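You operate a simulated robot arm through the tools that you are given. There is no shell and no other tool. Be economical: measure what you need, move in short steps, check, and stop when the job is done.

You are at the controls of a simulated two-armed robot. One attempt, no reset.

Task
Put one of the cream tags from the top of the samples table on the free end of the long steel bench. Take the hand roller on the top of the samples table and put it away on the top of the seam bench. Take the red weight and leave it in the turf ends crate. Put the wide blue end plug on the free end of the long steel bench away on the ledge of the upright roll stand. Put the white brush in the blue oblong tub. Put the thin cable end on the top shelf of the blue rack. Shut the table drawer. Put the new blue fuse on top of the white beaker. Take the blue cartridge and leave it on the lane d 1 of the roll trolley. Take the grease tin and put it in the felt back bin. Take the red wedge and put it on top of the blue beaker. Put the black rubber buffer on the top of the steel bench away on the top of the stand with the green press. Take the yellow cup and leave it on the top shelf of the blue rack. Open the bench drawer. The order is free. Set down upright: red weight, grease tin, yellow cup.

Only the result counts: the job must be done as asked and must still hold three seconds after the hand-in. Knocking over, shifting, dropping, spilling or breaking anything else fails it.

Robot
Two 7-joint arms with two-finger parallel grippers on one trunk, on a base that drives. Base frame: it is fixed to the floor where the robot stands at the start and does not move with it; the origin is under the middle of the robot, x ahead of it, y to its left, z up. Lengths are in mm, angles in degrees, forces in N, time in s.
The left shoulder is at the start at [30, 119, 1060], the right one opposite. With the tool pointing down near the work surface each hand reaches from about 100 to 620 mm from the robot's upright axis, wherever it stands, measured 20 degrees to its own side. Places, roughly: FELT BACK bin [10400, 900, 500]; TURF ENDS crate [1300, -1200, 400]; bench drawer [3400, 3100, 700]; black rubber buffer (5x5x5 cm) [2400, 3000, 900]; blue beaker (6x6x9 cm) [10400, -900, 700]; blue cartridge [5750, 250, 1000]; blue oblong tub (29x18x9 cm) [1400, -700, 800]; cream tag [500, -250, 750]; free end of the long steel bench [1400, 900, 800]; grease tin [6750, 1250, 750]; hand roller (7x4x14 cm) [600, -300, 900]; lane D 1 of the roll trolley (88x15 cm) [10240, -620, 680]; ledge of the upright roll stand (86x15 cm) [10220, -3200, 800]; new blue fuse [5000, 1000, 1000]; red wedge [6750, -3000, 750]; red weight (9x6x8 cm) [600, -700, 900]; table drawer [4600, 2900, 700]; thin cable end [1500, 3250, 750]; top of the seam bench [7100, 3100, 800]; top of the stand with the green press [1400, 3200, 800]; top shelf of the blue rack [100, 3100, 1200]; white beaker (6x6x10 cm) [8500, 300, 900]; white brush (6x5x9 cm) [1500, 1300, 800]; wide blue end plug (7x7x6 cm) [1500, 800, 800]; yellow cup (6x6x10 cm) [-100, 3000, 800]. Payload 3.43 kg a hand.
The TCP of each hand is the grasp point between the finger pads, 30 mm short of the fingertips. In the tool frame z runs along the fingers and y along their closing line. Largest opening 94 mm; finger width 28, thickness 10; the body of the gripper, 50 by 96 mm, starts 55 mm behind the TCP.
Orientation is told as [roll, pitch, yaw] about the base's x, y, z axes, in that order, counted from this pose: with the fingers straight down and closing along the base's y, the tool's x points along the base's -x, its y along +y and its z along -z.

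Tools
- The arms move only by the tool jog_arm. It takes "left_commands", "right_commands" or both (then of equal length, played together; a hand with none holds still); each is a list of rows, each an object of numbers (a shift or turn left out is 0, a gripper value left out holds the last): "tx", "ty", "tz": the shift along the tool's x, y, z in cm; "rx", "ry", "rz": the turn, a rotation vector about the tool's x, y, z in degrees; "fingers": the gripper command, from -1 (shut) to 1 (fully open), values between in proportion. In form: [{"tx": .., "ty": .., "tz": .., "rx": .., "ry": .., "rz": .., "fingers": ..}, ...]. A call has 1 to 8 rows; each row shifts and turns the commanded pose from where the row before left it, along the tool's axes as they then stand. Rows are played at 5 a second. More than 50 mm and 8.6 degrees between two rows, or a gripper value outside its range, and nothing of the call is played. A pose out of reach is approached as far as the arm can. The call stops where the force on the tool passes 40 N (or 10 N more than at its start, if that is more) or the arm is blocked; 0.2 s more then pass. The fingers move at their own pace (about 72 mm/s each) and stop on an object; they squeeze with about 42 N. The grip force told is the motor's: it shows also when the fingers shut on nothing. Time passes only in rows, and 0.2 s behind the last, so rows that do not move let the fingers close. It gives the time, the measured TCP pose, the force on the tool (base axes), the opening and the grip force at its end, in the units of the frame above (readings bear some noise), with the torque about the TCP (base axes, N m) and any sound that the robot's microphone picked up, and new pictures: "pictures" is both (left out), scene, wrist or none (wrist: the cameras of the hands that moved).
- Cameras (640 x 400 px; columns grow to the right, rows downward): "scene" is now at [37.5, -13.2, 1756.4]; the picture's right is [-0.16, -0.99, 0.00], its down [-0.84, 0.14, -0.53] and it looks along [0.52, -0.08, -0.85] (base axes); focal length 274 px, centre (320, 200). "left" rides on the left gripper at [76, -14, -102] in its tool frame; the picture's right is [0.18, 0.98, 0.00], its down [-0.75, 0.14, -0.64] and it looks along [-0.63, 0.12, 0.77] (tool axes); focal length 243 px, centre (320, 200). "right" rides on the right gripper at [76, 14, -102] in its tool frame; the picture's right is [-0.18, 0.98, 0.00], its down [-0.75, -0.14, -0.64] and it looks along [-0.63, -0.12, 0.77] (tool axes); focal length 243 px, centre (320, 200). There is no depth. A picture from a camera that has moved, and an enlarged one, comes with that camera's place and axes in the base frame and with its lens.
- slide_trunk(by): slides the trunk up (or, below 0, down) by that many mm; the arms and the scene camera ride with it, the base frame stays. It gives what a move gives, with no picture.
- drive_base(legs): drives the robot by 1 to 6 legs, each [ahead, turn to the left] in mm and degrees, along the robot's own axes; the way and the turn of a leg run together, so that a leg with both is an arc; at most 1500 mm and 180 degrees a leg. The arms and the cameras ride along, it lands a little off, and it stops where it bumps. It gives what a move gives, and a new picture of the scene camera.
- head_to(pan, tilt): turns the head with the scene camera to pan (to the left, within 143 degrees either way) and tilt (down, from -29 to 69), counted from straight ahead of the robot. It gives what a move gives, and a new picture of the scene camera.
- enlarge(camera, box): a new picture of the part [left, top, right, bottom] of that camera's present view, enlarged. No time passes.
- sign_off(): hands the job in; it is judged then, once.

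Work in short steps. Places have to be worked out from the pictures, the camera data and where the tool is seen: move nearer, look again, correct. Check each grasp and each placing, and mend what went wrong. You have 588 turns and 360 pictures in all, those below and enlarged ones among them. Open the grippers and draw the arms clear of the work before you hand the job in, unless the task says otherwise.

The tools are called as a command line: name --argument value ..., lists and objects as JSON in quotes. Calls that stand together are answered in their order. jog_arm: Moves the arms, as the interface text tells. Its arguments: {"type":"object","properties":{"left_commands":{"type":"array","items":{"type":"object","properties":{"tx":{"type":"number"},"ty":{"type":"number"},"tz":{"type":"number"},"rx":{"type":"number"},"ry":{"type":"number"},"rz":{"type":"number"},"fingers":{"type":"number"}}}},"right_commands":{"type":"array","items":{"type":"object","properties":{"tx":{"type":"number"},"ty":{"type":"number"},"tz":{"type":"number"},"rx":{"type":"number"},"ry":{"type":"number"},"rz":{"type":"number"},"fingers":{"type":"number"}}}},"pictures":{"type":"string","enum":["both","scene","wrist","none"]}},"required":[]} The other tools are called the same way: slide_trunk (by) slides the trunk up or down; drive_base (legs) drives the base; head_to (pan, tilt) turns the head that bears the scene camera; enlarge (camera, box) takes an enlarged picture of a part of a camera's view; sign_off () hands the job in.

At the start:

```text
clock: 0.0
left_ee_pos: [429.9, -3.6, 1089.9]
left_tcp_rot: [0.1, 0.0, 0.1]
left_ft_force: [-0.1, -0.6, -0.5]
left_moment: [0.0, 0.02, -0.03]
left_finger_gap: 93.9
left_grasp_force: 0.0
right_ee_pos: [320.2, -284.4, 1139.9]
right_tcp_rot: [-0.1, 0.0, -0.1]
right_ft_force: [0.6, 0.3, -0.7]
right_moment: [-0.01, 0.0, -0.04]
right_finger_gap: 93.9
right_grasp_force: 0.0
trunk travel left (down, up): [-325.0, 85.0]
robot x, y, heading: [-2.6, 0.5, -0.1]
head pan, tilt: [-9.2, 58.2]
```

scene: 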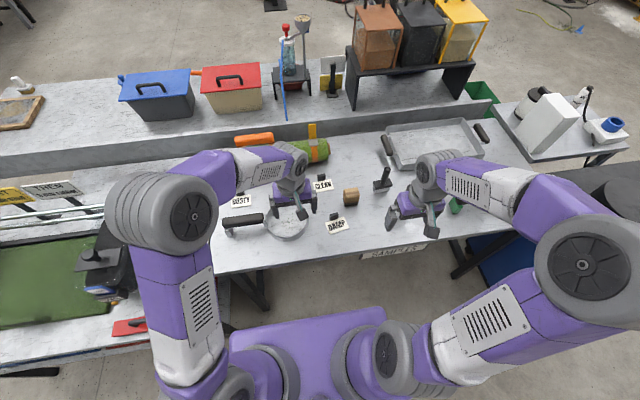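
right: 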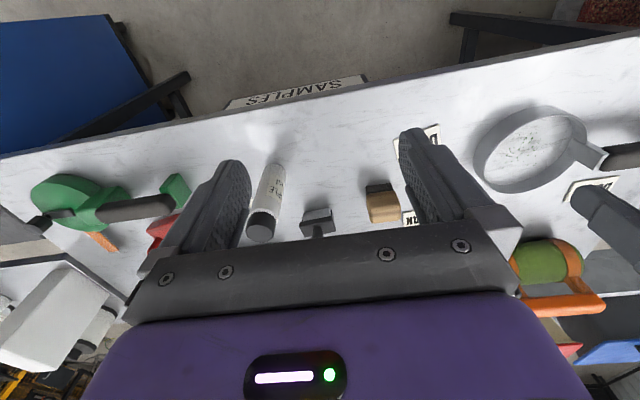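
left: 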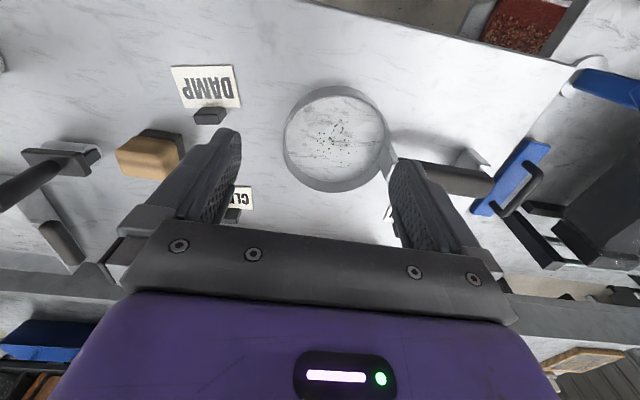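

I begin by looking closer at the samples table in front of me.

enlarge --camera "scene" --box '[200, 120, 520, 320]'

head_to --pan -35 --tilt 50

```text
2.00 times, centred on (360, 220) of scene
camera zoom: at [37.5, -13.2, 1756.4], right [-0.16, -0.99, 0.0], down [-0.84, 0.14, -0.53], along [0.52, -0.08, -0.85], focal length 549 px, centre (240, 160)
```

zoom: 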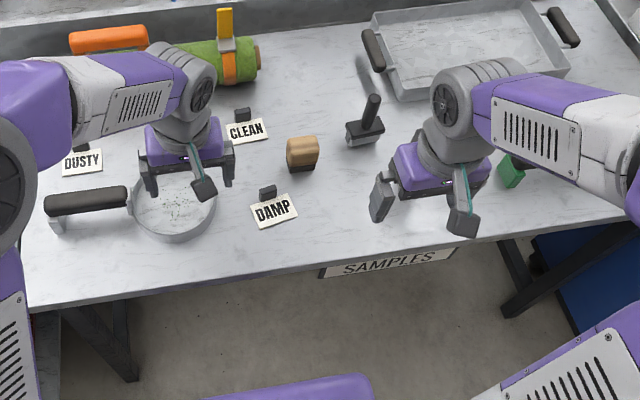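

```text
clock: 0.9
left_ee_pos: [430.0, -3.0, 1090.6]
left_tcp_rot: [-0.1, 0.1, -0.1]
left_ft_force: [-0.8, 0.4, 0.2]
left_moment: [0.02, -0.02, -0.02]
left_finger_gap: 93.9
left_grasp_force: 0.1
right_ee_pos: [319.9, -286.2, 1140.2]
right_tcp_rot: [0.1, 0.0, 0.0]
right_ft_force: [0.0, 0.3, 0.6]
right_moment: [0.02, 0.02, 0.02]
right_finger_gap: 93.9
right_grasp_force: 0.0
trunk travel left (down, up): [-325.0, 85.0]
robot x, y, heading: [0.9, 2.4, 0.2]
head pan, tilt: [-35.0, 50.0]
camera scene: at [32.8, -46.3, 1766.7], right [-0.57, -0.82, 0.0], down [-0.63, 0.44, -0.64], along [0.53, -0.37, -0.77], focal length 274 px, centre (320, 200)
```

scene: 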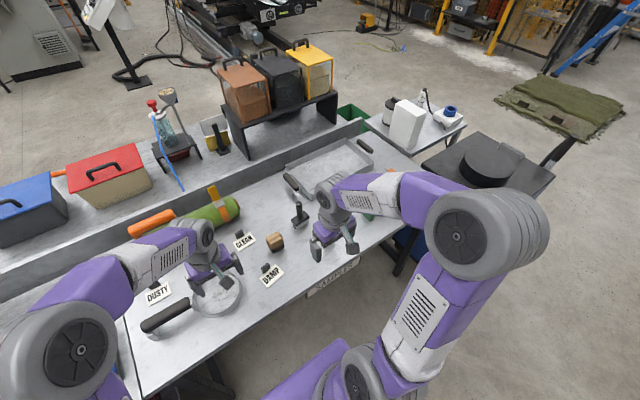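

The samples table top is at about z 860. I look around to learn the layout before driving.

head_to --pan 0 --tilt 30

head_to --pan 60 --tilt 30

head_to --pan 120 --tilt 30

head_to --pan -60 --tilt 30

head_to --pan -120 --tilt 30

```text
clock: 1.9
left_ee_pos: [429.5, -4.1, 1090.0]
left_tcp_rot: [0.0, 0.0, 0.1]
left_ft_force: [-0.1, -0.6, 0.9]
left_moment: [0.0, 0.0, 0.01]
left_finger_gap: 93.7
left_grasp_force: 0.0
right_ee_pos: [319.3, -286.0, 1140.0]
right_tcp_rot: [-0.1, 0.0, 0.0]
right_ft_force: [-0.7, 0.1, 0.0]
right_moment: [0.03, 0.02, -0.02]
right_finger_gap: 94.0
right_grasp_force: 0.1
trunk travel left (down, up): [-325.0, 85.0]
robot x, y, heading: [0.8, 2.0, 0.1]
head pan, tilt: [0.0, 30.0]
camera scene: at [60.2, -2.3, 1796.2], right [0.0, -1.0, 0.0], down [-0.5, 0.0, -0.87], along [0.87, 0.0, -0.5], focal length 274 px, centre (320, 200)
```

scene: 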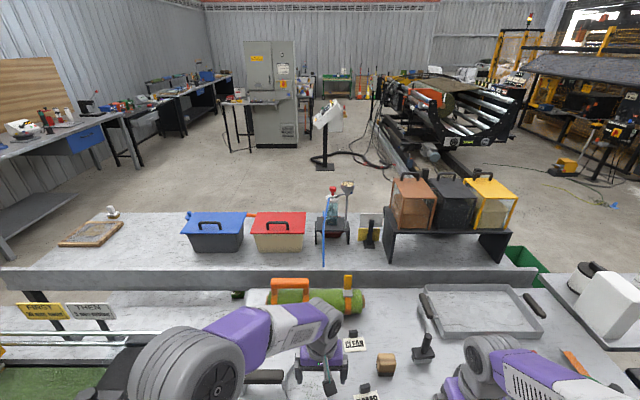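

```text
clock: 3.2
left_ee_pos: [429.4, -2.9, 1090.0]
left_tcp_rot: [0.1, 0.0, 0.1]
left_ft_force: [0.2, -1.2, 0.7]
left_moment: [0.0, 0.01, 0.0]
left_finger_gap: 94.2
left_grasp_force: 0.0
right_ee_pos: [320.9, -285.2, 1140.6]
right_tcp_rot: [0.0, 0.0, -0.1]
right_ft_force: [-0.1, -0.1, 0.1]
right_moment: [-0.01, 0.03, -0.02]
right_finger_gap: 93.7
right_grasp_force: 0.0
trunk travel left (down, up): [-325.0, 85.0]
robot x, y, heading: [2.3, -0.7, 0.2]
head pan, tilt: [60.0, 30.0]
camera scene: at [15.0, 76.1, 1796.3], right [0.87, -0.5, 0.0], down [-0.25, -0.43, -0.87], along [0.43, 0.75, -0.5], focal length 274 px, centre (320, 200)
```

scene: 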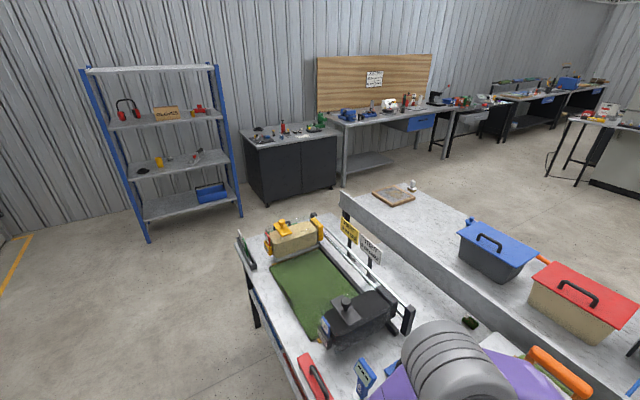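

```text
clock: 4.5
left_ee_pos: [429.7, -3.3, 1091.3]
left_tcp_rot: [0.0, 0.0, 0.0]
left_ft_force: [0.6, -0.4, 0.0]
left_moment: [-0.02, 0.02, 0.0]
left_finger_gap: 93.9
left_grasp_force: 0.0
right_ee_pos: [321.3, -286.4, 1139.5]
right_tcp_rot: [0.0, 0.0, 0.0]
right_ft_force: [-1.6, 1.2, 0.3]
right_moment: [-0.01, -0.02, -0.02]
right_finger_gap: 94.1
right_grasp_force: 0.1
trunk travel left (down, up): [-325.0, 85.0]
robot x, y, heading: [0.1, 1.0, -0.2]
head pan, tilt: [120.0, 30.0]
camera scene: at [-75.4, 76.2, 1796.3], right [0.87, 0.5, 0.0], down [0.25, -0.43, -0.87], along [-0.43, 0.75, -0.5], focal length 274 px, centre (320, 200)
```

scene: 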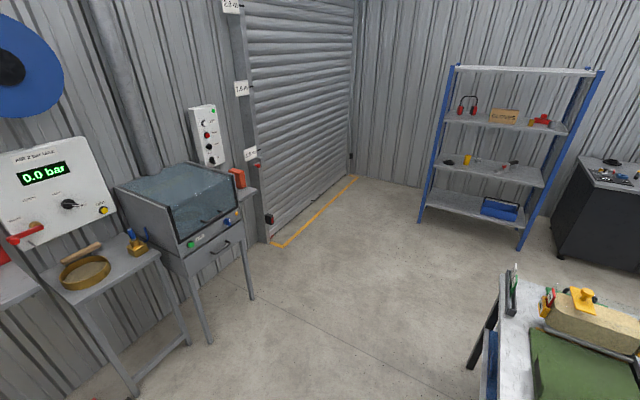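

```text
clock: 7.2
left_ee_pos: [430.0, -2.5, 1089.9]
left_tcp_rot: [0.0, -0.1, 0.0]
left_ft_force: [0.0, 0.0, 0.2]
left_moment: [0.0, 0.01, -0.03]
left_finger_gap: 93.8
left_grasp_force: 0.0
right_ee_pos: [320.5, -286.0, 1140.4]
right_tcp_rot: [0.0, -0.1, 0.0]
right_ft_force: [-0.3, 1.3, -0.4]
right_moment: [-0.01, 0.06, -0.01]
right_finger_gap: 94.0
right_grasp_force: 0.1
trunk travel left (down, up): [-325.0, 85.0]
robot x, y, heading: [0.5, -0.5, 0.2]
head pan, tilt: [-60.0, 30.0]
camera scene: at [15.0, -80.5, 1796.3], right [-0.87, -0.5, 0.0], down [-0.25, 0.43, -0.87], along [0.43, -0.75, -0.5], focal length 274 px, centre (320, 200)
```

scene: 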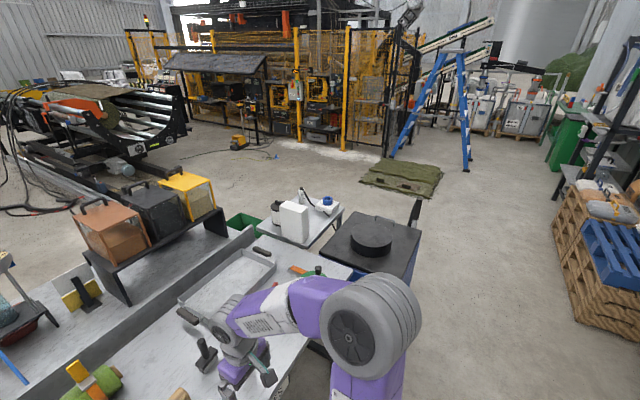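

```text
clock: 8.5
left_ee_pos: [430.0, -4.4, 1090.1]
left_tcp_rot: [0.0, 0.1, -0.1]
left_ft_force: [-0.4, 0.1, -0.7]
left_moment: [0.02, -0.01, 0.01]
left_finger_gap: 94.1
left_grasp_force: 0.1
right_ee_pos: [320.2, -285.3, 1140.0]
right_tcp_rot: [0.0, 0.0, 0.0]
right_ft_force: [0.2, 0.4, 0.3]
right_moment: [0.02, -0.03, 0.0]
right_finger_gap: 94.0
right_grasp_force: 0.1
trunk travel left (down, up): [-325.0, 85.0]
robot x, y, heading: [-1.6, 3.4, 0.1]
head pan, tilt: [-120.0, 30.0]
camera scene: at [-75.4, -80.6, 1796.3], right [-0.87, 0.5, 0.0], down [0.25, 0.43, -0.87], along [-0.43, -0.75, -0.5], focal length 274 px, centre (320, 200)
```

scene: 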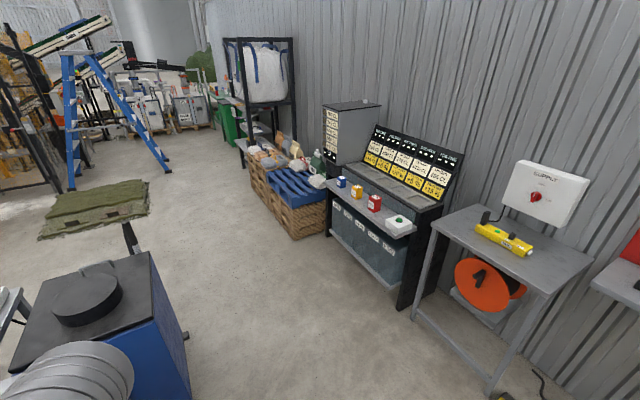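

I zoom into the left wrist view to understand the tag shape, and the right wrist view for roller and weight.

enlarge --camera "left" --box '[100, 40, 260, 140]'

enlarge --camera "right" --box '[0, 120, 320, 320]'

```text
4.00 times, centred on (180, 90) of left
camera zoom: at [353.0, -17.7, 1193.1], right [-0.18, 0.98, 0.0], down [0.75, 0.14, 0.64], along [0.63, 0.12, -0.77], focal length 970 px, centre (880, 640)
```

zoom: 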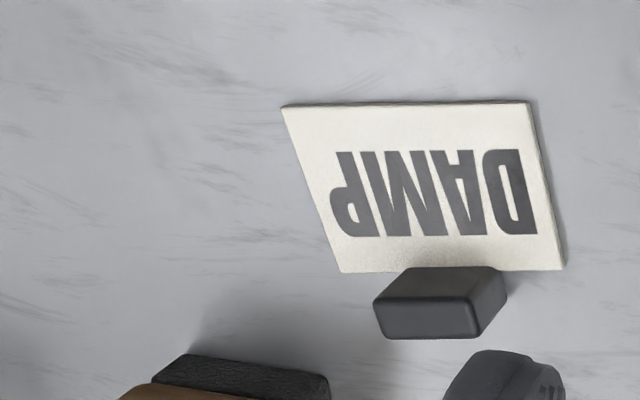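

```text
2.00 times, centred on (160, 220) of right
camera zoom: at [242.5, -271.6, 1243.5], right [0.18, 0.98, 0.0], down [0.75, -0.14, 0.64], along [0.63, -0.12, -0.77], focal length 485 px, centre (640, 160)
```

zoom: 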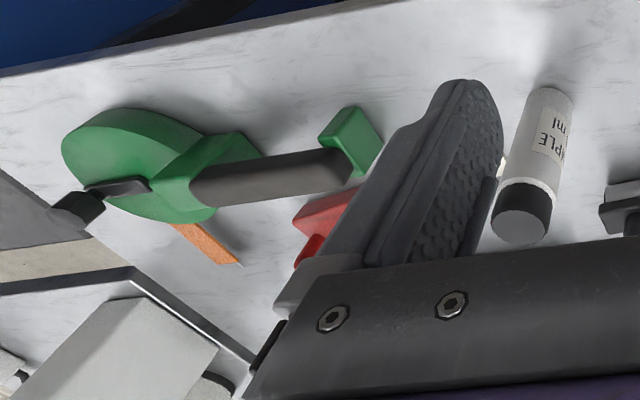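

The tag is a card with a small dark block behind it, at about [497,-139,870]. I bring the left hand above it and draw the right hand aside.

jog_arm --left_commands '[{"tx": -2.2, "ty": -4.4}, {"tx": -2.2, "ty": -4.5}, {"tx": -2.3, "ty": -4.6}, {"tz": 4}]' --right_commands '[{"ty": -4}, {"ty": -4}, {"ty": -4}, {"ty": -2}]' --pictures "both"

```text
refused: row 3 steps farther than a row can; nothing moved
```

I shorten the steps.

jog_arm --left_commands '[{"tx": -2.0, "ty": -4.4}, {"tx": -2.2, "ty": -4.3}, {"tx": -2.2, "ty": -4.3}, {"tz": 4}]' --right_commands '[{"ty": -4}, {"ty": -4}, {"ty": -4}, {"ty": -2}]' --pictures "both"

```text
clock: 9.5
left_ee_pos: [492.2, -135.3, 1048.8]
left_tcp_rot: [-0.1, 0.0, 0.0]
left_ft_force: [-0.6, -0.3, -0.2]
left_moment: [0.0, 0.01, 0.05]
left_finger_gap: 93.9
left_grasp_force: 0.1
right_ee_pos: [322.2, -425.3, 1140.9]
right_tcp_rot: [0.0, 0.2, 0.0]
right_ft_force: [-0.2, -0.6, -0.8]
right_moment: [-0.02, 0.0, -0.01]
right_finger_gap: 93.8
right_grasp_force: 0.0
trunk travel left (down, up): [-325.0, 85.0]
robot x, y, heading: [2.7, 1.8, 0.2]
head pan, tilt: [-120.0, 30.0]
camera scene: at [-74.9, -79.8, 1796.3], right [-0.87, 0.5, 0.0], down [0.25, 0.43, -0.87], along [-0.43, -0.75, -0.5], focal length 274 px, centre (320, 200)
camera right: at [243.4, -410.7, 1244.1], right [0.18, 0.98, 0.0], down [0.75, -0.14, 0.64], along [0.63, -0.12, -0.77], focal length 243 px, centre (320, 200)
camera left: at [415.9, -148.0, 1152.6], right [-0.18, 0.98, 0.0], down [0.75, 0.14, 0.64], along [0.63, 0.12, -0.77], focal length 243 px, centre (320, 200)
```

scene: 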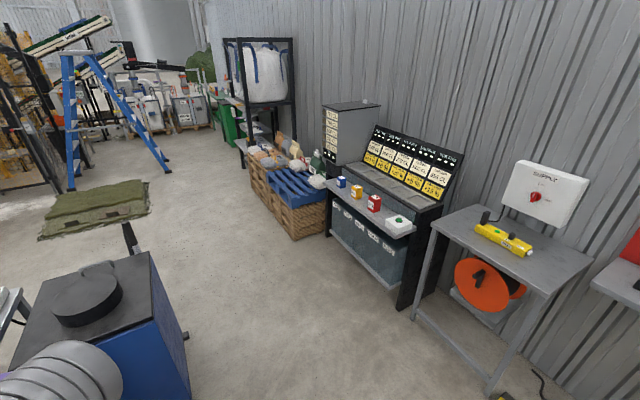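
right: 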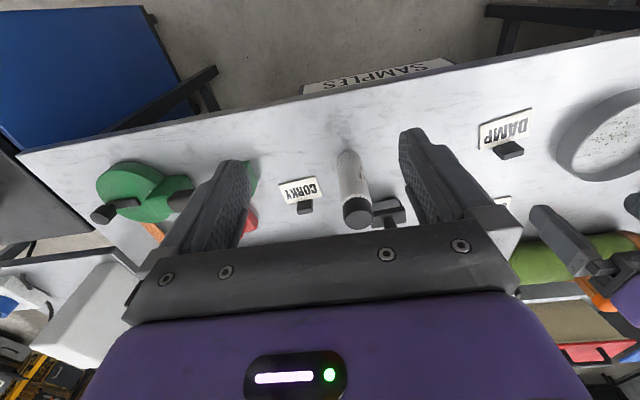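
left: 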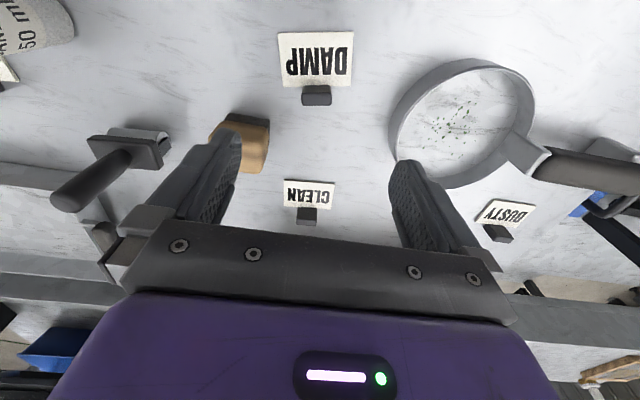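

Block confirmed near [497,-136,880]. I descend halfway, a little beyond the block, and look.

jog_arm --left_commands '[{"tx": -0.8, "tz": 4.5}, {"tz": 4}]' --pictures "wrist"

enlarge --camera "left" --box '[240, 0, 400, 100]'

```text
clock: 10.1
left_ee_pos: [497.1, -134.5, 965.6]
left_tcp_rot: [0.0, -0.1, 0.0]
left_ft_force: [0.1, 0.3, -1.6]
left_moment: [-0.04, 0.01, 0.02]
left_finger_gap: 94.2
left_grasp_force: 0.0
right_ee_pos: [319.6, -425.7, 1140.4]
right_tcp_rot: [-0.1, 0.0, 0.0]
right_ft_force: [-0.3, -0.9, -0.1]
right_moment: [-0.02, 0.02, -0.01]
right_finger_gap: 94.2
right_grasp_force: 0.1
trunk travel left (down, up): [-325.0, 85.0]
robot x, y, heading: [1.9, -1.1, -0.1]
head pan, tilt: [-120.0, 30.0]
camera left: at [421.1, -149.3, 1068.4], right [-0.18, 0.98, 0.0], down [0.75, 0.14, 0.64], along [0.63, 0.12, -0.77], focal length 243 px, centre (320, 200)
```

left: 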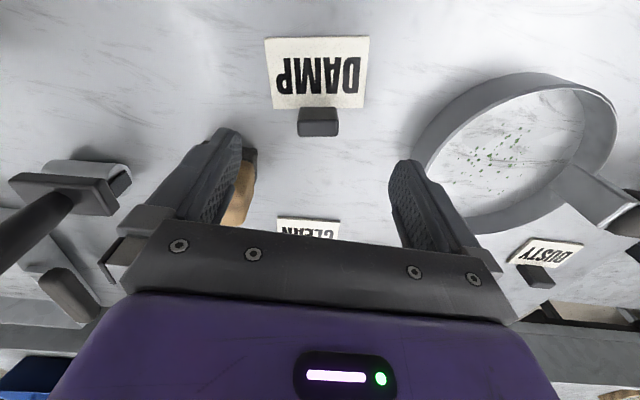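

```text
4.00 times, centred on (320, 50) of left
camera zoom: at [421.1, -149.3, 1068.4], right [-0.18, 0.98, 0.0], down [0.75, 0.14, 0.64], along [0.63, 0.12, -0.77], focal length 970 px, centre (320, 800)
```

zoom: 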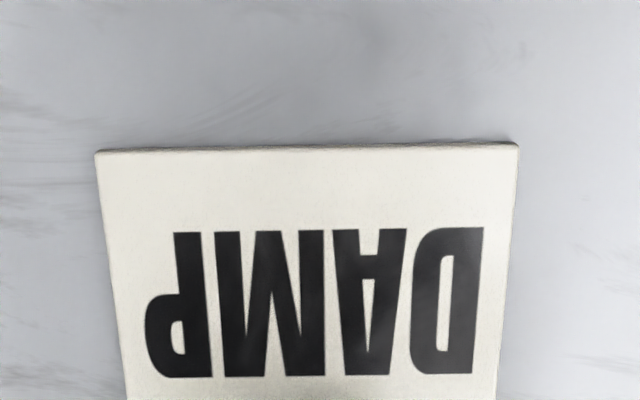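

I narrow the fingers and go down around the block.

jog_arm --left_commands '[{"fingers": 0.3, "ty": -0.25, "tz": 3}, {"tz": 2.2}, {"tz": 1.3}]' --pictures "wrist"

```text
clock: 10.9
left_ee_pos: [500.9, -136.8, 901.2]
left_tcp_rot: [0.0, -0.1, 0.1]
left_ft_force: [0.0, 1.1, -0.3]
left_moment: [0.03, 0.0, -0.02]
left_finger_gap: 61.3
left_grasp_force: 0.1
right_ee_pos: [320.6, -425.7, 1140.6]
right_tcp_rot: [0.0, 0.0, 0.0]
right_ft_force: [-0.4, 0.0, 0.0]
right_moment: [0.0, 0.0, 0.01]
right_finger_gap: 93.9
right_grasp_force: 0.0
trunk travel left (down, up): [-325.0, 85.0]
robot x, y, heading: [-0.7, -0.5, 0.2]
head pan, tilt: [-120.0, 30.0]
camera left: at [424.5, -151.1, 1003.3], right [-0.18, 0.98, 0.0], down [0.75, 0.14, 0.64], along [0.63, 0.12, -0.77], focal length 243 px, centre (320, 200)
```

left: 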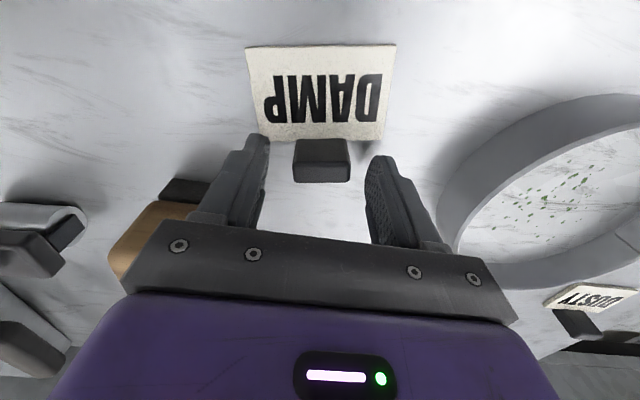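

The fingers straddle the block. I go down slightly more and close.

jog_arm --left_commands '[{"tx": 0.3, "tz": 0.6}, {"fingers": -1}, {}, {}]' --pictures "wrist"

```text
clock: 11.9
left_ee_pos: [498.3, -135.8, 895.3]
left_tcp_rot: [0.0, 0.0, 0.0]
left_ft_force: [0.4, -0.9, 4.8]
left_moment: [0.0, 0.05, 0.02]
left_finger_gap: 32.5
left_grasp_force: 41.8
right_ee_pos: [321.0, -425.8, 1141.1]
right_tcp_rot: [-0.1, 0.0, 0.0]
right_ft_force: [0.1, -0.1, -0.2]
right_moment: [0.03, -0.01, -0.02]
right_finger_gap: 93.9
right_grasp_force: 0.0
trunk travel left (down, up): [-325.0, 85.0]
robot x, y, heading: [0.1, 2.4, -0.2]
head pan, tilt: [-120.0, 30.0]
camera left: at [421.2, -150.3, 997.9], right [-0.18, 0.98, 0.0], down [0.75, 0.14, 0.64], along [0.63, 0.12, -0.77], focal length 243 px, centre (320, 200)
```

left: 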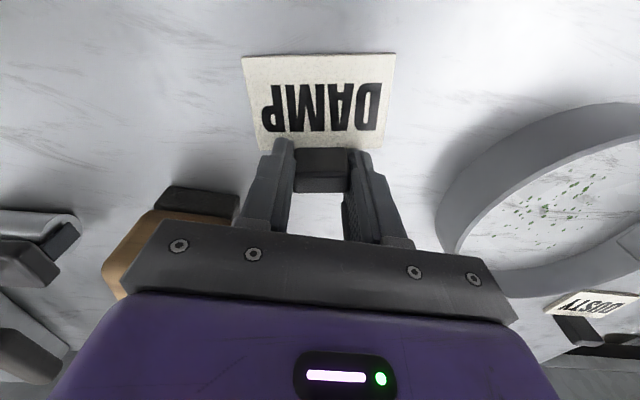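

Gripped at 32 mm. I lift it and check.

jog_arm --left_commands '[{"tz": -4}, {"tz": -5}, {"tz": -5}, {"tz": -5}]' --pictures "wrist"

head_to --pan -50 --tilt 45

```text
clock: 12.9
left_ee_pos: [501.9, -137.2, 1086.3]
left_tcp_rot: [-0.1, 0.0, 0.0]
left_ft_force: [0.1, 0.3, -0.1]
left_moment: [-0.02, 0.0, -0.01]
left_finger_gap: 32.4
left_grasp_force: 41.5
right_ee_pos: [321.5, -424.5, 1140.3]
right_tcp_rot: [0.0, 0.1, 0.0]
right_ft_force: [0.1, -0.4, -0.1]
right_moment: [-0.01, 0.0, 0.01]
right_finger_gap: 94.3
right_grasp_force: 0.1
trunk travel left (down, up): [-325.0, 85.0]
robot x, y, heading: [2.0, -0.3, -0.2]
head pan, tilt: [-120.0, 30.0]
camera left: at [424.7, -151.3, 1190.7], right [-0.18, 0.98, 0.0], down [0.75, 0.14, 0.64], along [0.63, 0.12, -0.77], focal length 243 px, centre (320, 200)
```

left: 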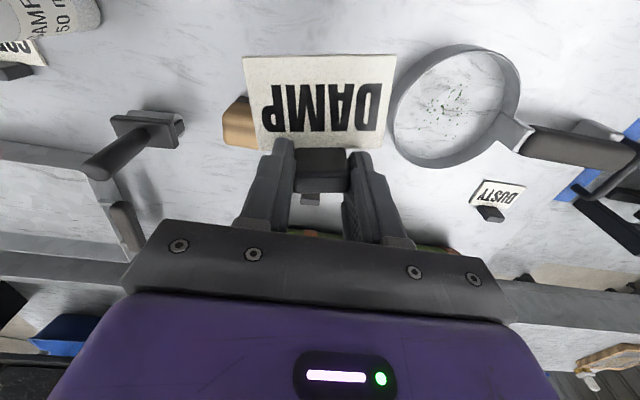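

```text
clock: 14.3
left_ee_pos: [501.7, -137.8, 1085.8]
left_tcp_rot: [0.0, 0.0, 0.0]
left_ft_force: [-0.5, 0.4, -0.2]
left_moment: [-0.03, -0.01, 0.0]
left_finger_gap: 32.3
left_grasp_force: 42.0
right_ee_pos: [320.5, -425.7, 1139.4]
right_tcp_rot: [-0.1, 0.0, 0.0]
right_ft_force: [0.4, -0.4, 0.1]
right_moment: [-0.05, 0.0, -0.05]
right_finger_gap: 94.2
right_grasp_force: 0.1
trunk travel left (down, up): [-325.0, 85.0]
robot x, y, heading: [-2.8, 3.8, -0.1]
head pan, tilt: [-50.0, 45.0]
camera scene: at [21.9, -64.6, 1773.7], right [-0.77, -0.64, 0.0], down [-0.45, 0.54, -0.71], along [0.45, -0.54, -0.71], focal length 274 px, centre (320, 200)
```

scene: 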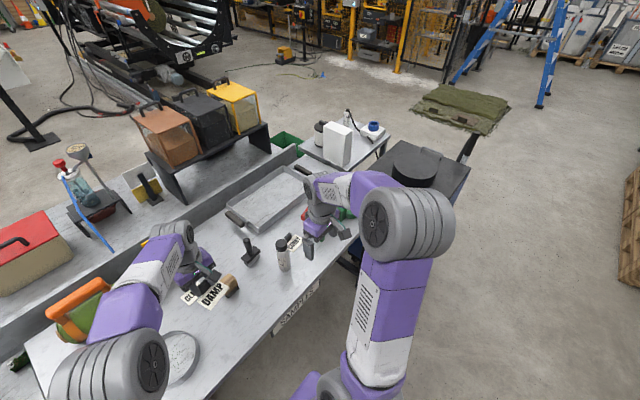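

Tag is held. The red weight is near [562,-640]; I drive to about [0,-500] by turning right, going ahead and turning back.

drive_base --legs '[[0, -90], [500, 0], [0, 90]]'

```text
clock: 25.0
left_ee_pos: [510.5, -632.9, 1086.3]
left_tcp_rot: [0.0, -0.1, 1.5]
left_ft_force: [0.3, 0.6, -1.0]
left_moment: [-0.05, -0.02, 0.03]
left_finger_gap: 31.4
left_grasp_force: 41.9
right_ee_pos: [337.2, -924.1, 1140.5]
right_tcp_rot: [-0.1, 0.1, 1.5]
right_ft_force: [-0.4, -0.2, 0.2]
right_moment: [-0.05, 0.01, -0.01]
right_finger_gap: 93.9
right_grasp_force: 0.1
trunk travel left (down, up): [-325.0, 85.0]
robot x, y, heading: [6.2, -510.9, 1.5]
head pan, tilt: [-50.0, 45.0]
camera scene: at [27.9, -571.9, 1773.7], right [-0.75, -0.66, 0.0], down [-0.47, 0.53, -0.71], along [0.47, -0.53, -0.71], focal length 274 px, centre (320, 200)
```

scene: 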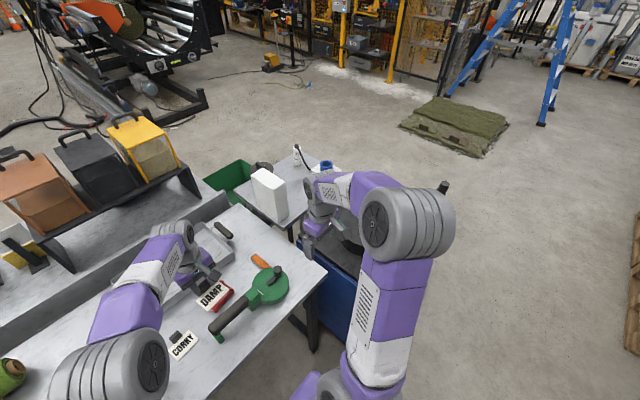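

The left hand hides the weight; I swing the left hand away to the left and bring the right hand near the weight to look.

jog_arm --left_commands '[{"tx": 1, "ty": 4.8}, {"tx": 2, "ty": 4.5}, {"tx": 2, "ty": 4.5}, {"tx": 2, "ty": 4.5}, {"tx": 2, "ty": 4.5}, {"tx": 2, "ty": 4.5}]' --right_commands '[{}, {"tx": -2, "ty": 4.5}, {"tx": -2, "ty": 4.5}, {"tx": -2, "ty": 4.5}, {"tx": -2, "ty": 4.5}, {"tx": -2, "ty": 2.5}]' --pictures "wrist"

```text
clock: 26.4
left_ee_pos: [393.1, -357.8, 1083.7]
left_tcp_rot: [-0.1, -0.1, 1.5]
left_ft_force: [0.1, -0.4, 0.4]
left_moment: [0.01, -0.01, -0.02]
left_finger_gap: 31.4
left_grasp_force: 42.1
right_ee_pos: [429.3, -716.5, 1140.9]
right_tcp_rot: [-0.1, 0.0, 1.4]
right_ft_force: [-0.5, 1.0, 0.1]
right_moment: [-0.03, -0.02, 0.03]
right_finger_gap: 93.9
right_grasp_force: 0.0
trunk travel left (down, up): [-325.0, 85.0]
robot x, y, heading: [6.1, -509.6, 1.3]
head pan, tilt: [-50.0, 45.0]
camera right: at [350.7, -703.8, 1243.9], right [0.16, 0.99, 0.0], down [0.76, -0.12, 0.64], along [0.63, -0.1, -0.77], focal length 243 px, centre (320, 200)
camera left: at [316.8, -374.0, 1186.8], right [-0.21, 0.98, 0.0], down [0.75, 0.16, 0.64], along [0.63, 0.13, -0.77], focal length 243 px, centre (320, 200)
```

right: 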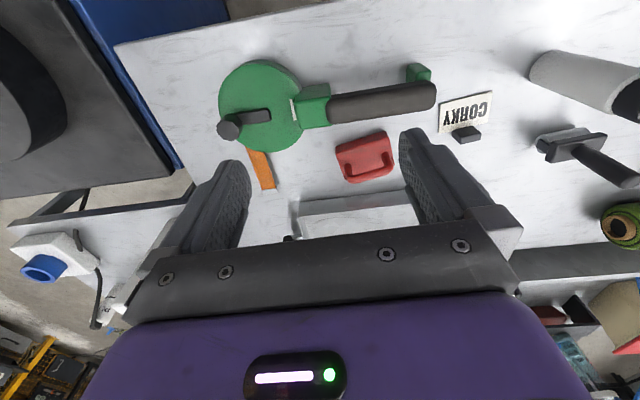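
left: 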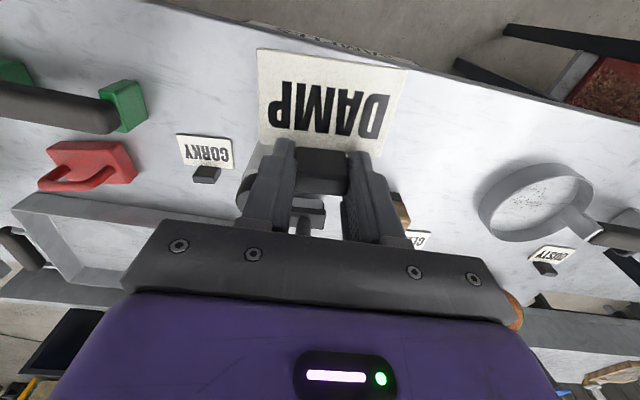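

The weight lies near [560,-662], long side along y, handle on top. I turn the right hand about 90° to grip across its short side.

jog_arm --right_commands '[{"rz": 8.4}, {"rz": 8.4}, {"rz": 8.4}, {"rz": 8.4}, {"rz": 8.4}, {"rz": 8.4}, {"rz": 8.4}, {"rz": 8.4}]' --pictures "none"

jog_arm --right_commands '[{"rz": 8.4}, {"rz": 8.4}, {"rz": 7.5}, {"ty": 4.5}, {"ty": 4.5}, {"ty": 4}, {"tx": 4.5}]' --pictures "wrist"

```text
clock: 28.2
left_ee_pos: [393.8, -359.5, 1085.6]
left_tcp_rot: [0.0, 0.0, 1.5]
left_ft_force: [-0.7, -0.3, 0.9]
left_moment: [0.01, 0.0, 0.01]
left_finger_gap: 31.2
left_grasp_force: 41.0
right_ee_pos: [431.6, -717.2, 1139.9]
right_tcp_rot: [0.0, 0.0, -65.7]
right_ft_force: [0.3, 0.2, -0.4]
right_moment: [0.04, -0.02, 0.04]
right_finger_gap: 94.2
right_grasp_force: 0.0
trunk travel left (down, up): [-325.0, 85.0]
robot x, y, heading: [4.8, -506.9, 1.4]
head pan, tilt: [-50.0, 45.0]
```

```text
clock: 29.8
left_ee_pos: [392.5, -358.2, 1083.4]
left_tcp_rot: [-0.1, 0.0, 1.4]
left_ft_force: [0.6, 0.1, -0.7]
left_moment: [0.0, -0.04, -0.01]
left_finger_gap: 31.0
left_grasp_force: 41.9
right_ee_pos: [561.5, -668.0, 1141.4]
right_tcp_rot: [0.1, 0.0, -90.0]
right_ft_force: [-0.6, -0.9, 0.3]
right_moment: [0.01, -0.02, -0.02]
right_finger_gap: 94.1
right_grasp_force: 0.0
trunk travel left (down, up): [-325.0, 85.0]
robot x, y, heading: [-0.9, -507.3, 1.4]
head pan, tilt: [-50.0, 45.0]
camera right: at [573.6, -591.2, 1244.3], right [0.98, -0.18, 0.0], down [-0.14, -0.75, 0.64], along [-0.12, -0.63, -0.77], focal length 243 px, centre (320, 200)
```

right: 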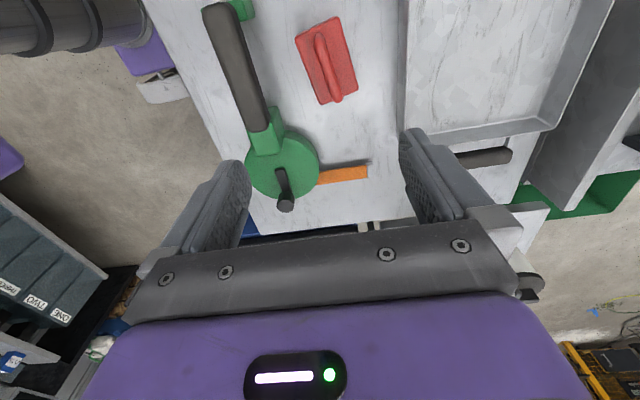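

I turn a further 8° to align with the weight, centre over it and descend for a closer look.

jog_arm --right_commands '[{"tx": 1.2, "ty": 0.8, "tz": 4}, {"tz": 4.5}, {"rz": -8, "tz": 4}]' --pictures "wrist"

```text
clock: 30.6
left_ee_pos: [394.7, -360.4, 1084.2]
left_tcp_rot: [0.0, 0.0, 1.5]
left_ft_force: [0.4, 0.4, 0.0]
left_moment: [0.01, -0.02, -0.02]
left_finger_gap: 31.0
left_grasp_force: 42.2
right_ee_pos: [570.1, -660.9, 1016.1]
right_tcp_rot: [-0.1, 0.0, -82.0]
right_ft_force: [-0.1, 0.2, -0.4]
right_moment: [-0.02, -0.01, -0.01]
right_finger_gap: 94.2
right_grasp_force: 0.0
trunk travel left (down, up): [-325.0, 85.0]
robot x, y, heading: [4.2, -510.9, 1.0]
head pan, tilt: [-50.0, 45.0]
camera right: at [571.8, -583.3, 1119.5], right [1.0, -0.04, 0.0], down [-0.03, -0.77, 0.64], along [-0.03, -0.64, -0.77], focal length 243 px, centre (320, 200)
```

right: 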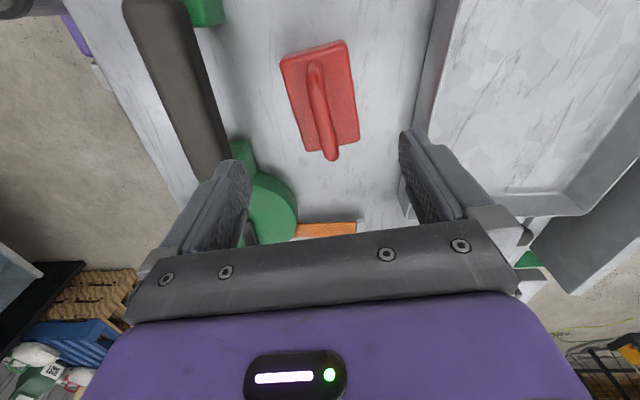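

I rotate another 9°, then descend onto the weight's body.

jog_arm --right_commands '[{"rz": -8.5, "tz": 2}, {"tx": 0.6, "tz": 4}, {"tz": 2}]' --pictures "wrist"

```text
clock: 31.4
left_ee_pos: [394.1, -359.4, 1084.8]
left_tcp_rot: [0.0, -0.1, 1.5]
left_ft_force: [-0.2, 0.4, -0.7]
left_moment: [0.02, 0.0, 0.0]
left_finger_gap: 31.3
left_grasp_force: 42.6
right_ee_pos: [569.7, -653.5, 936.8]
right_tcp_rot: [0.0, 0.0, -73.6]
right_ft_force: [-0.4, 0.1, 0.1]
right_moment: [0.02, 0.0, 0.02]
right_finger_gap: 94.1
right_grasp_force: 0.0
trunk travel left (down, up): [-325.0, 85.0]
robot x, y, heading: [5.7, -509.7, 1.1]
head pan, tilt: [-50.0, 45.0]
camera right: at [559.5, -576.5, 1040.2], right [0.99, 0.1, 0.0], down [0.08, -0.76, 0.64], along [0.07, -0.64, -0.77], focal length 243 px, centre (320, 200)
```

right: 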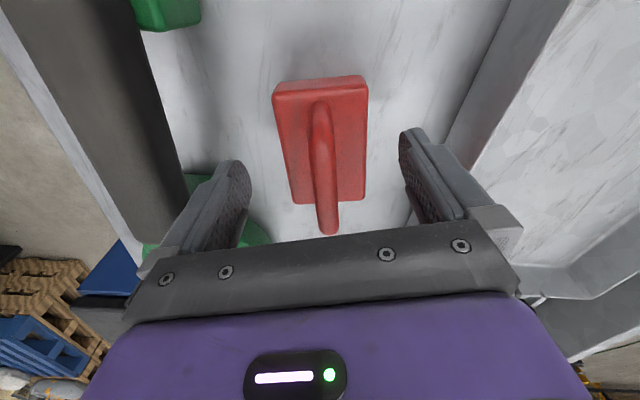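

Aligned. I descend to body height and close.

jog_arm --right_commands '[{"tx": 0.5, "tz": 2, "fingers": 0.8}, {"tz": 1.6}, {"fingers": -1}, {}, {}]' --pictures "wrist"

```text
clock: 32.6
left_ee_pos: [392.7, -360.1, 1083.6]
left_tcp_rot: [0.0, -0.1, 1.5]
left_ft_force: [0.4, 0.6, -0.3]
left_moment: [0.02, -0.01, -0.01]
left_finger_gap: 30.9
left_grasp_force: 42.3
right_ee_pos: [569.3, -649.6, 899.1]
right_tcp_rot: [0.0, 0.0, -73.6]
right_ft_force: [2.0, 1.7, -0.4]
right_moment: [0.32, -0.17, -0.18]
right_finger_gap: 61.2
right_grasp_force: 41.8
trunk travel left (down, up): [-325.0, 85.0]
robot x, y, heading: [2.9, -505.5, 1.4]
head pan, tilt: [-50.0, 45.0]
camera right: at [558.3, -571.3, 1003.9], right [0.99, 0.1, 0.0], down [0.08, -0.76, 0.64], along [0.07, -0.64, -0.77], focal length 243 px, centre (320, 200)
```

right: 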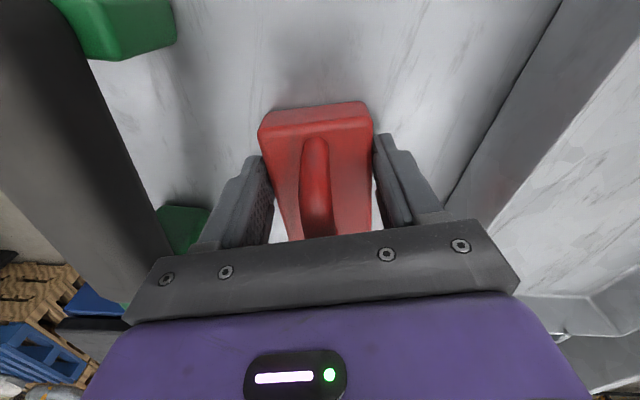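

Gripped at 61 mm. Lifting.

jog_arm --right_commands '[{"tz": -3}, {"tz": -5}, {"tz": -5}, {"tz": -5}, {"tz": -5}]' --pictures "wrist"

head_to --pan -70 --tilt 45

```text
clock: 33.8
left_ee_pos: [393.0, -360.3, 1083.4]
left_tcp_rot: [0.0, 0.0, 1.5]
left_ft_force: [0.5, -0.1, -0.6]
left_moment: [0.01, 0.01, 0.02]
left_finger_gap: 30.7
left_grasp_force: 42.1
right_ee_pos: [566.0, -650.0, 1133.3]
right_tcp_rot: [-0.1, -0.1, -73.5]
right_ft_force: [-0.3, -0.4, -11.7]
right_moment: [0.15, 0.01, 0.01]
right_finger_gap: 59.5
right_grasp_force: 42.7
trunk travel left (down, up): [-325.0, 85.0]
robot x, y, heading: [4.2, -509.7, 1.5]
head pan, tilt: [-50.0, 45.0]
camera right: at [556.9, -573.0, 1235.3], right [0.99, 0.1, 0.0], down [0.08, -0.76, 0.64], along [0.06, -0.64, -0.77], focal length 243 px, centre (320, 200)
```

right: 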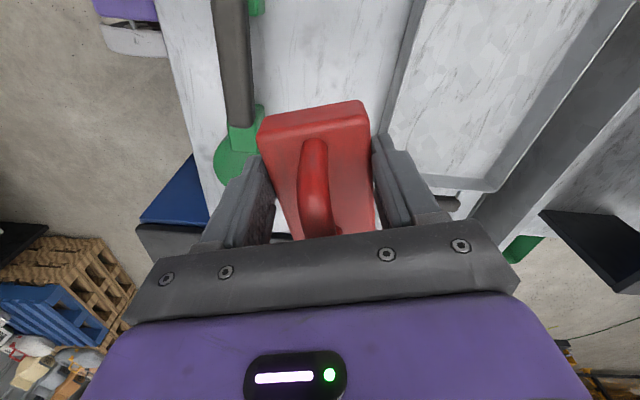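

```text
clock: 34.6
left_ee_pos: [394.6, -359.8, 1083.0]
left_tcp_rot: [0.0, 0.0, 1.6]
left_ft_force: [-0.3, 0.0, -0.9]
left_moment: [-0.01, 0.04, -0.03]
left_finger_gap: 31.1
left_grasp_force: 42.7
right_ee_pos: [568.2, -650.4, 1132.6]
right_tcp_rot: [-0.1, 0.0, -73.5]
right_ft_force: [-0.1, 0.7, -11.6]
right_moment: [0.17, 0.05, -0.03]
right_finger_gap: 59.7
right_grasp_force: 42.1
trunk travel left (down, up): [-325.0, 85.0]
robot x, y, heading: [1.9, -505.7, 1.3]
head pan, tilt: [-70.0, 45.0]
camera scene: at [5.2, -587.1, 1773.6], right [-0.93, -0.37, 0.0], down [-0.26, 0.66, -0.71], along [0.26, -0.66, -0.71], focal length 274 px, centre (320, 200)
```

scene: 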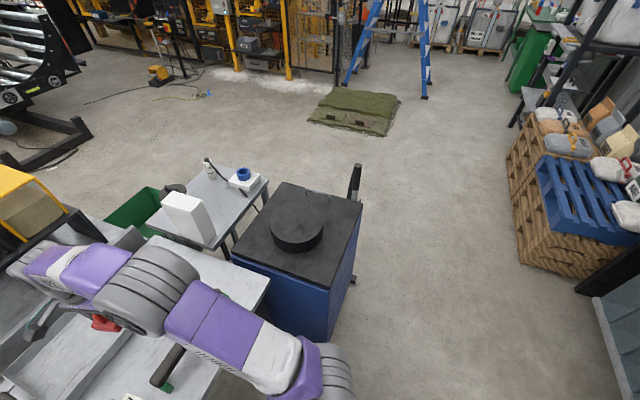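

Weight held (about 1.2 kg). I back off, go around the blue box on its right side, and head toward the crate.

drive_base --legs '[[-380, 0], [0, -91], [1450, 0], [0, 90]]'

```text
clock: 51.5
left_ee_pos: [32.8, -1824.5, 1083.5]
left_tcp_rot: [0.0, 0.0, 1.1]
left_ft_force: [-0.4, 0.2, -0.9]
left_moment: [-0.04, 0.02, -0.03]
left_finger_gap: 30.8
left_grasp_force: 42.4
right_ee_pos: [204.5, -2116.6, 1131.3]
right_tcp_rot: [-0.1, -0.1, -73.9]
right_ft_force: [-0.3, 0.3, -11.8]
right_moment: [0.17, 0.05, 0.0]
right_finger_gap: 59.6
right_grasp_force: 42.3
trunk travel left (down, up): [-325.0, 85.0]
robot x, y, heading: [-355.9, -1965.4, 1.3]
head pan, tilt: [-70.0, 45.0]
camera scene: at [-357.9, -2049.1, 1773.6], right [-0.93, -0.36, 0.0], down [-0.26, 0.66, -0.71], along [0.25, -0.66, -0.71], focal length 274 px, centre (320, 200)
```

scene: 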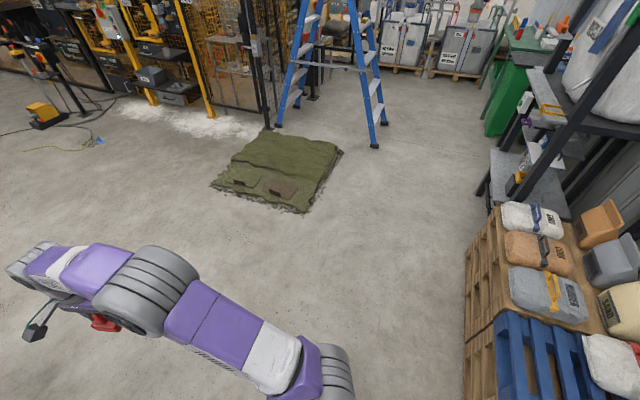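

Now I look ahead-left at the crate and tables before driving on.

head_to --pan 25 --tilt 30

```text
clock: 53.2
left_ee_pos: [32.5, -1824.7, 1083.8]
left_tcp_rot: [0.0, 0.0, 1.2]
left_ft_force: [-0.1, -0.3, 0.0]
left_moment: [-0.01, 0.01, 0.02]
left_finger_gap: 31.0
left_grasp_force: 42.0
right_ee_pos: [203.9, -2115.7, 1131.2]
right_tcp_rot: [-0.1, 0.0, -73.9]
right_ft_force: [0.1, -0.2, -10.9]
right_moment: [0.16, 0.06, 0.0]
right_finger_gap: 59.9
right_grasp_force: 41.9
trunk travel left (down, up): [-325.0, 85.0]
robot x, y, heading: [-355.4, -1969.2, 1.1]
head pan, tilt: [25.0, 30.0]
camera scene: at [-306.0, -1933.6, 1796.2], right [0.44, -0.9, 0.0], down [-0.45, -0.22, -0.87], along [0.78, 0.38, -0.5], focal length 274 px, centre (320, 200)
```

scene: 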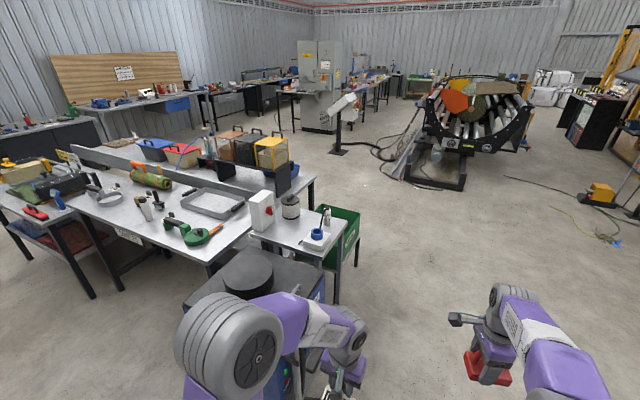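

The green crate is around [1350,-1250]. I drive ahead and turn to face it from the south side.

drive_base --legs '[[1400, -2], [320, 0], [0, 90]]'

head_to --pan 0 --tilt 50

```text
clock: 65.8
left_ee_pos: [1235.5, -1564.7, 1082.9]
left_tcp_rot: [0.1, 0.0, 90.8]
left_ft_force: [-0.3, 0.3, -1.0]
left_moment: [0.01, 0.03, 0.02]
left_finger_gap: 31.0
left_grasp_force: 42.4
right_ee_pos: [1526.6, -1396.2, 1131.8]
right_tcp_rot: [-0.2, -0.1, 15.6]
right_ft_force: [0.8, 0.1, -12.7]
right_moment: [-0.04, 0.2, -0.01]
right_finger_gap: 59.8
right_grasp_force: 42.3
trunk travel left (down, up): [-325.0, 85.0]
robot x, y, heading: [1377.8, -1957.9, 90.5]
head pan, tilt: [25.0, 30.0]
camera scene: at [1338.7, -1906.3, 1796.2], right [0.9, 0.43, 0.0], down [0.22, -0.45, -0.87], along [-0.38, 0.78, -0.5], focal length 274 px, centre (320, 200)
```

scene: 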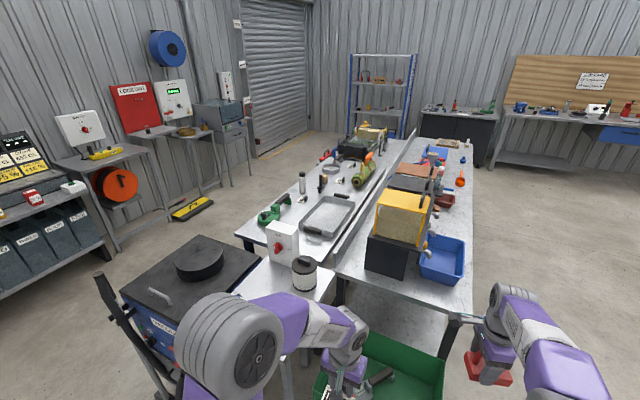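

```text
clock: 66.7
left_ee_pos: [1234.8, -1564.2, 1082.5]
left_tcp_rot: [0.0, 0.0, 90.7]
left_ft_force: [0.4, 0.6, 0.2]
left_moment: [0.02, 0.03, 0.01]
left_finger_gap: 31.1
left_grasp_force: 42.2
right_ee_pos: [1527.3, -1396.0, 1130.8]
right_tcp_rot: [-0.1, 0.0, 15.7]
right_ft_force: [-0.4, -1.2, -12.0]
right_moment: [-0.04, 0.21, 0.04]
right_finger_gap: 59.8
right_grasp_force: 42.0
trunk travel left (down, up): [-325.0, 85.0]
robot x, y, heading: [1378.0, -1955.3, 90.8]
head pan, tilt: [0.0, 50.0]
camera scene: at [1377.0, -1910.8, 1766.7], right [1.0, 0.01, 0.0], down [0.01, -0.77, -0.64], along [-0.01, 0.64, -0.77], focal length 274 px, centre (320, 200)
```

scene: 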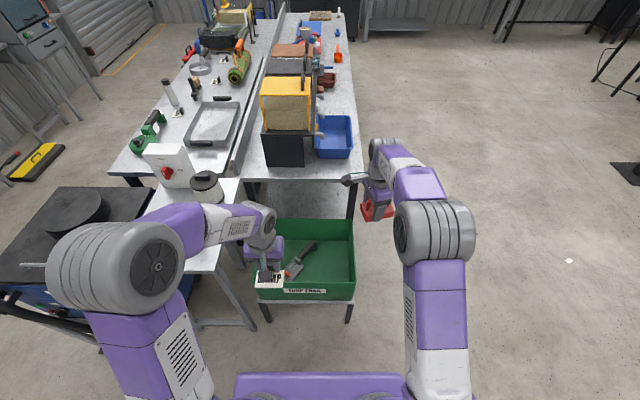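

The turf ends crate is directly ahead. I move 170 mm forward to bring its right front part within reach.

drive_base --legs '[[170, 0]]'

head_to --pan 0 --tilt 65

```text
clock: 68.2
left_ee_pos: [1235.3, -1399.7, 1083.2]
left_tcp_rot: [-0.1, 0.1, 90.4]
left_ft_force: [-0.1, -0.4, 0.4]
left_moment: [-0.03, 0.02, 0.0]
left_finger_gap: 30.9
left_grasp_force: 41.8
right_ee_pos: [1528.8, -1232.4, 1131.3]
right_tcp_rot: [-0.1, 0.1, 15.4]
right_ft_force: [0.2, 0.9, -11.7]
right_moment: [-0.03, 0.19, 0.01]
right_finger_gap: 60.1
right_grasp_force: 41.7
trunk travel left (down, up): [-325.0, 85.0]
robot x, y, heading: [1376.7, -1794.0, 90.0]
head pan, tilt: [0.0, 50.0]
camera scene: at [1375.8, -1746.9, 1766.7], right [1.0, 0.01, 0.0], down [0.0, -0.77, -0.64], along [0.0, 0.64, -0.77], focal length 274 px, centre (320, 200)
```

scene: 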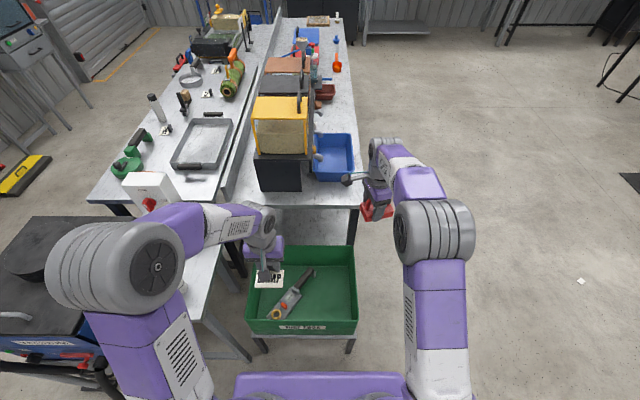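

```text
clock: 68.9
left_ee_pos: [1235.4, -1399.4, 1083.9]
left_tcp_rot: [0.1, 0.1, 90.4]
left_ft_force: [-0.4, -0.5, 0.2]
left_moment: [-0.01, -0.02, -0.02]
left_finger_gap: 31.0
left_grasp_force: 42.2
right_ee_pos: [1529.0, -1233.8, 1130.5]
right_tcp_rot: [-0.2, 0.1, 15.4]
right_ft_force: [0.2, -0.3, -12.8]
right_moment: [-0.05, 0.17, -0.01]
right_finger_gap: 60.0
right_grasp_force: 41.6
trunk travel left (down, up): [-325.0, 85.0]
robot x, y, heading: [1374.9, -1794.5, 90.1]
head pan, tilt: [0.0, 65.0]
camera scene: at [1376.0, -1764.2, 1748.6], right [1.0, 0.01, 0.0], down [0.01, -0.91, -0.42], along [0.0, 0.42, -0.91], focal length 274 px, centre (320, 200)
```

scene: 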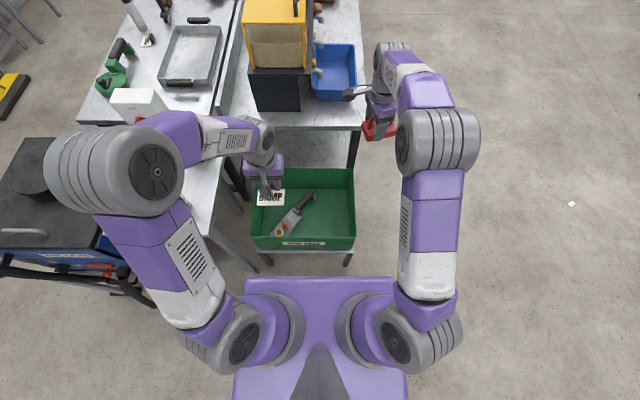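

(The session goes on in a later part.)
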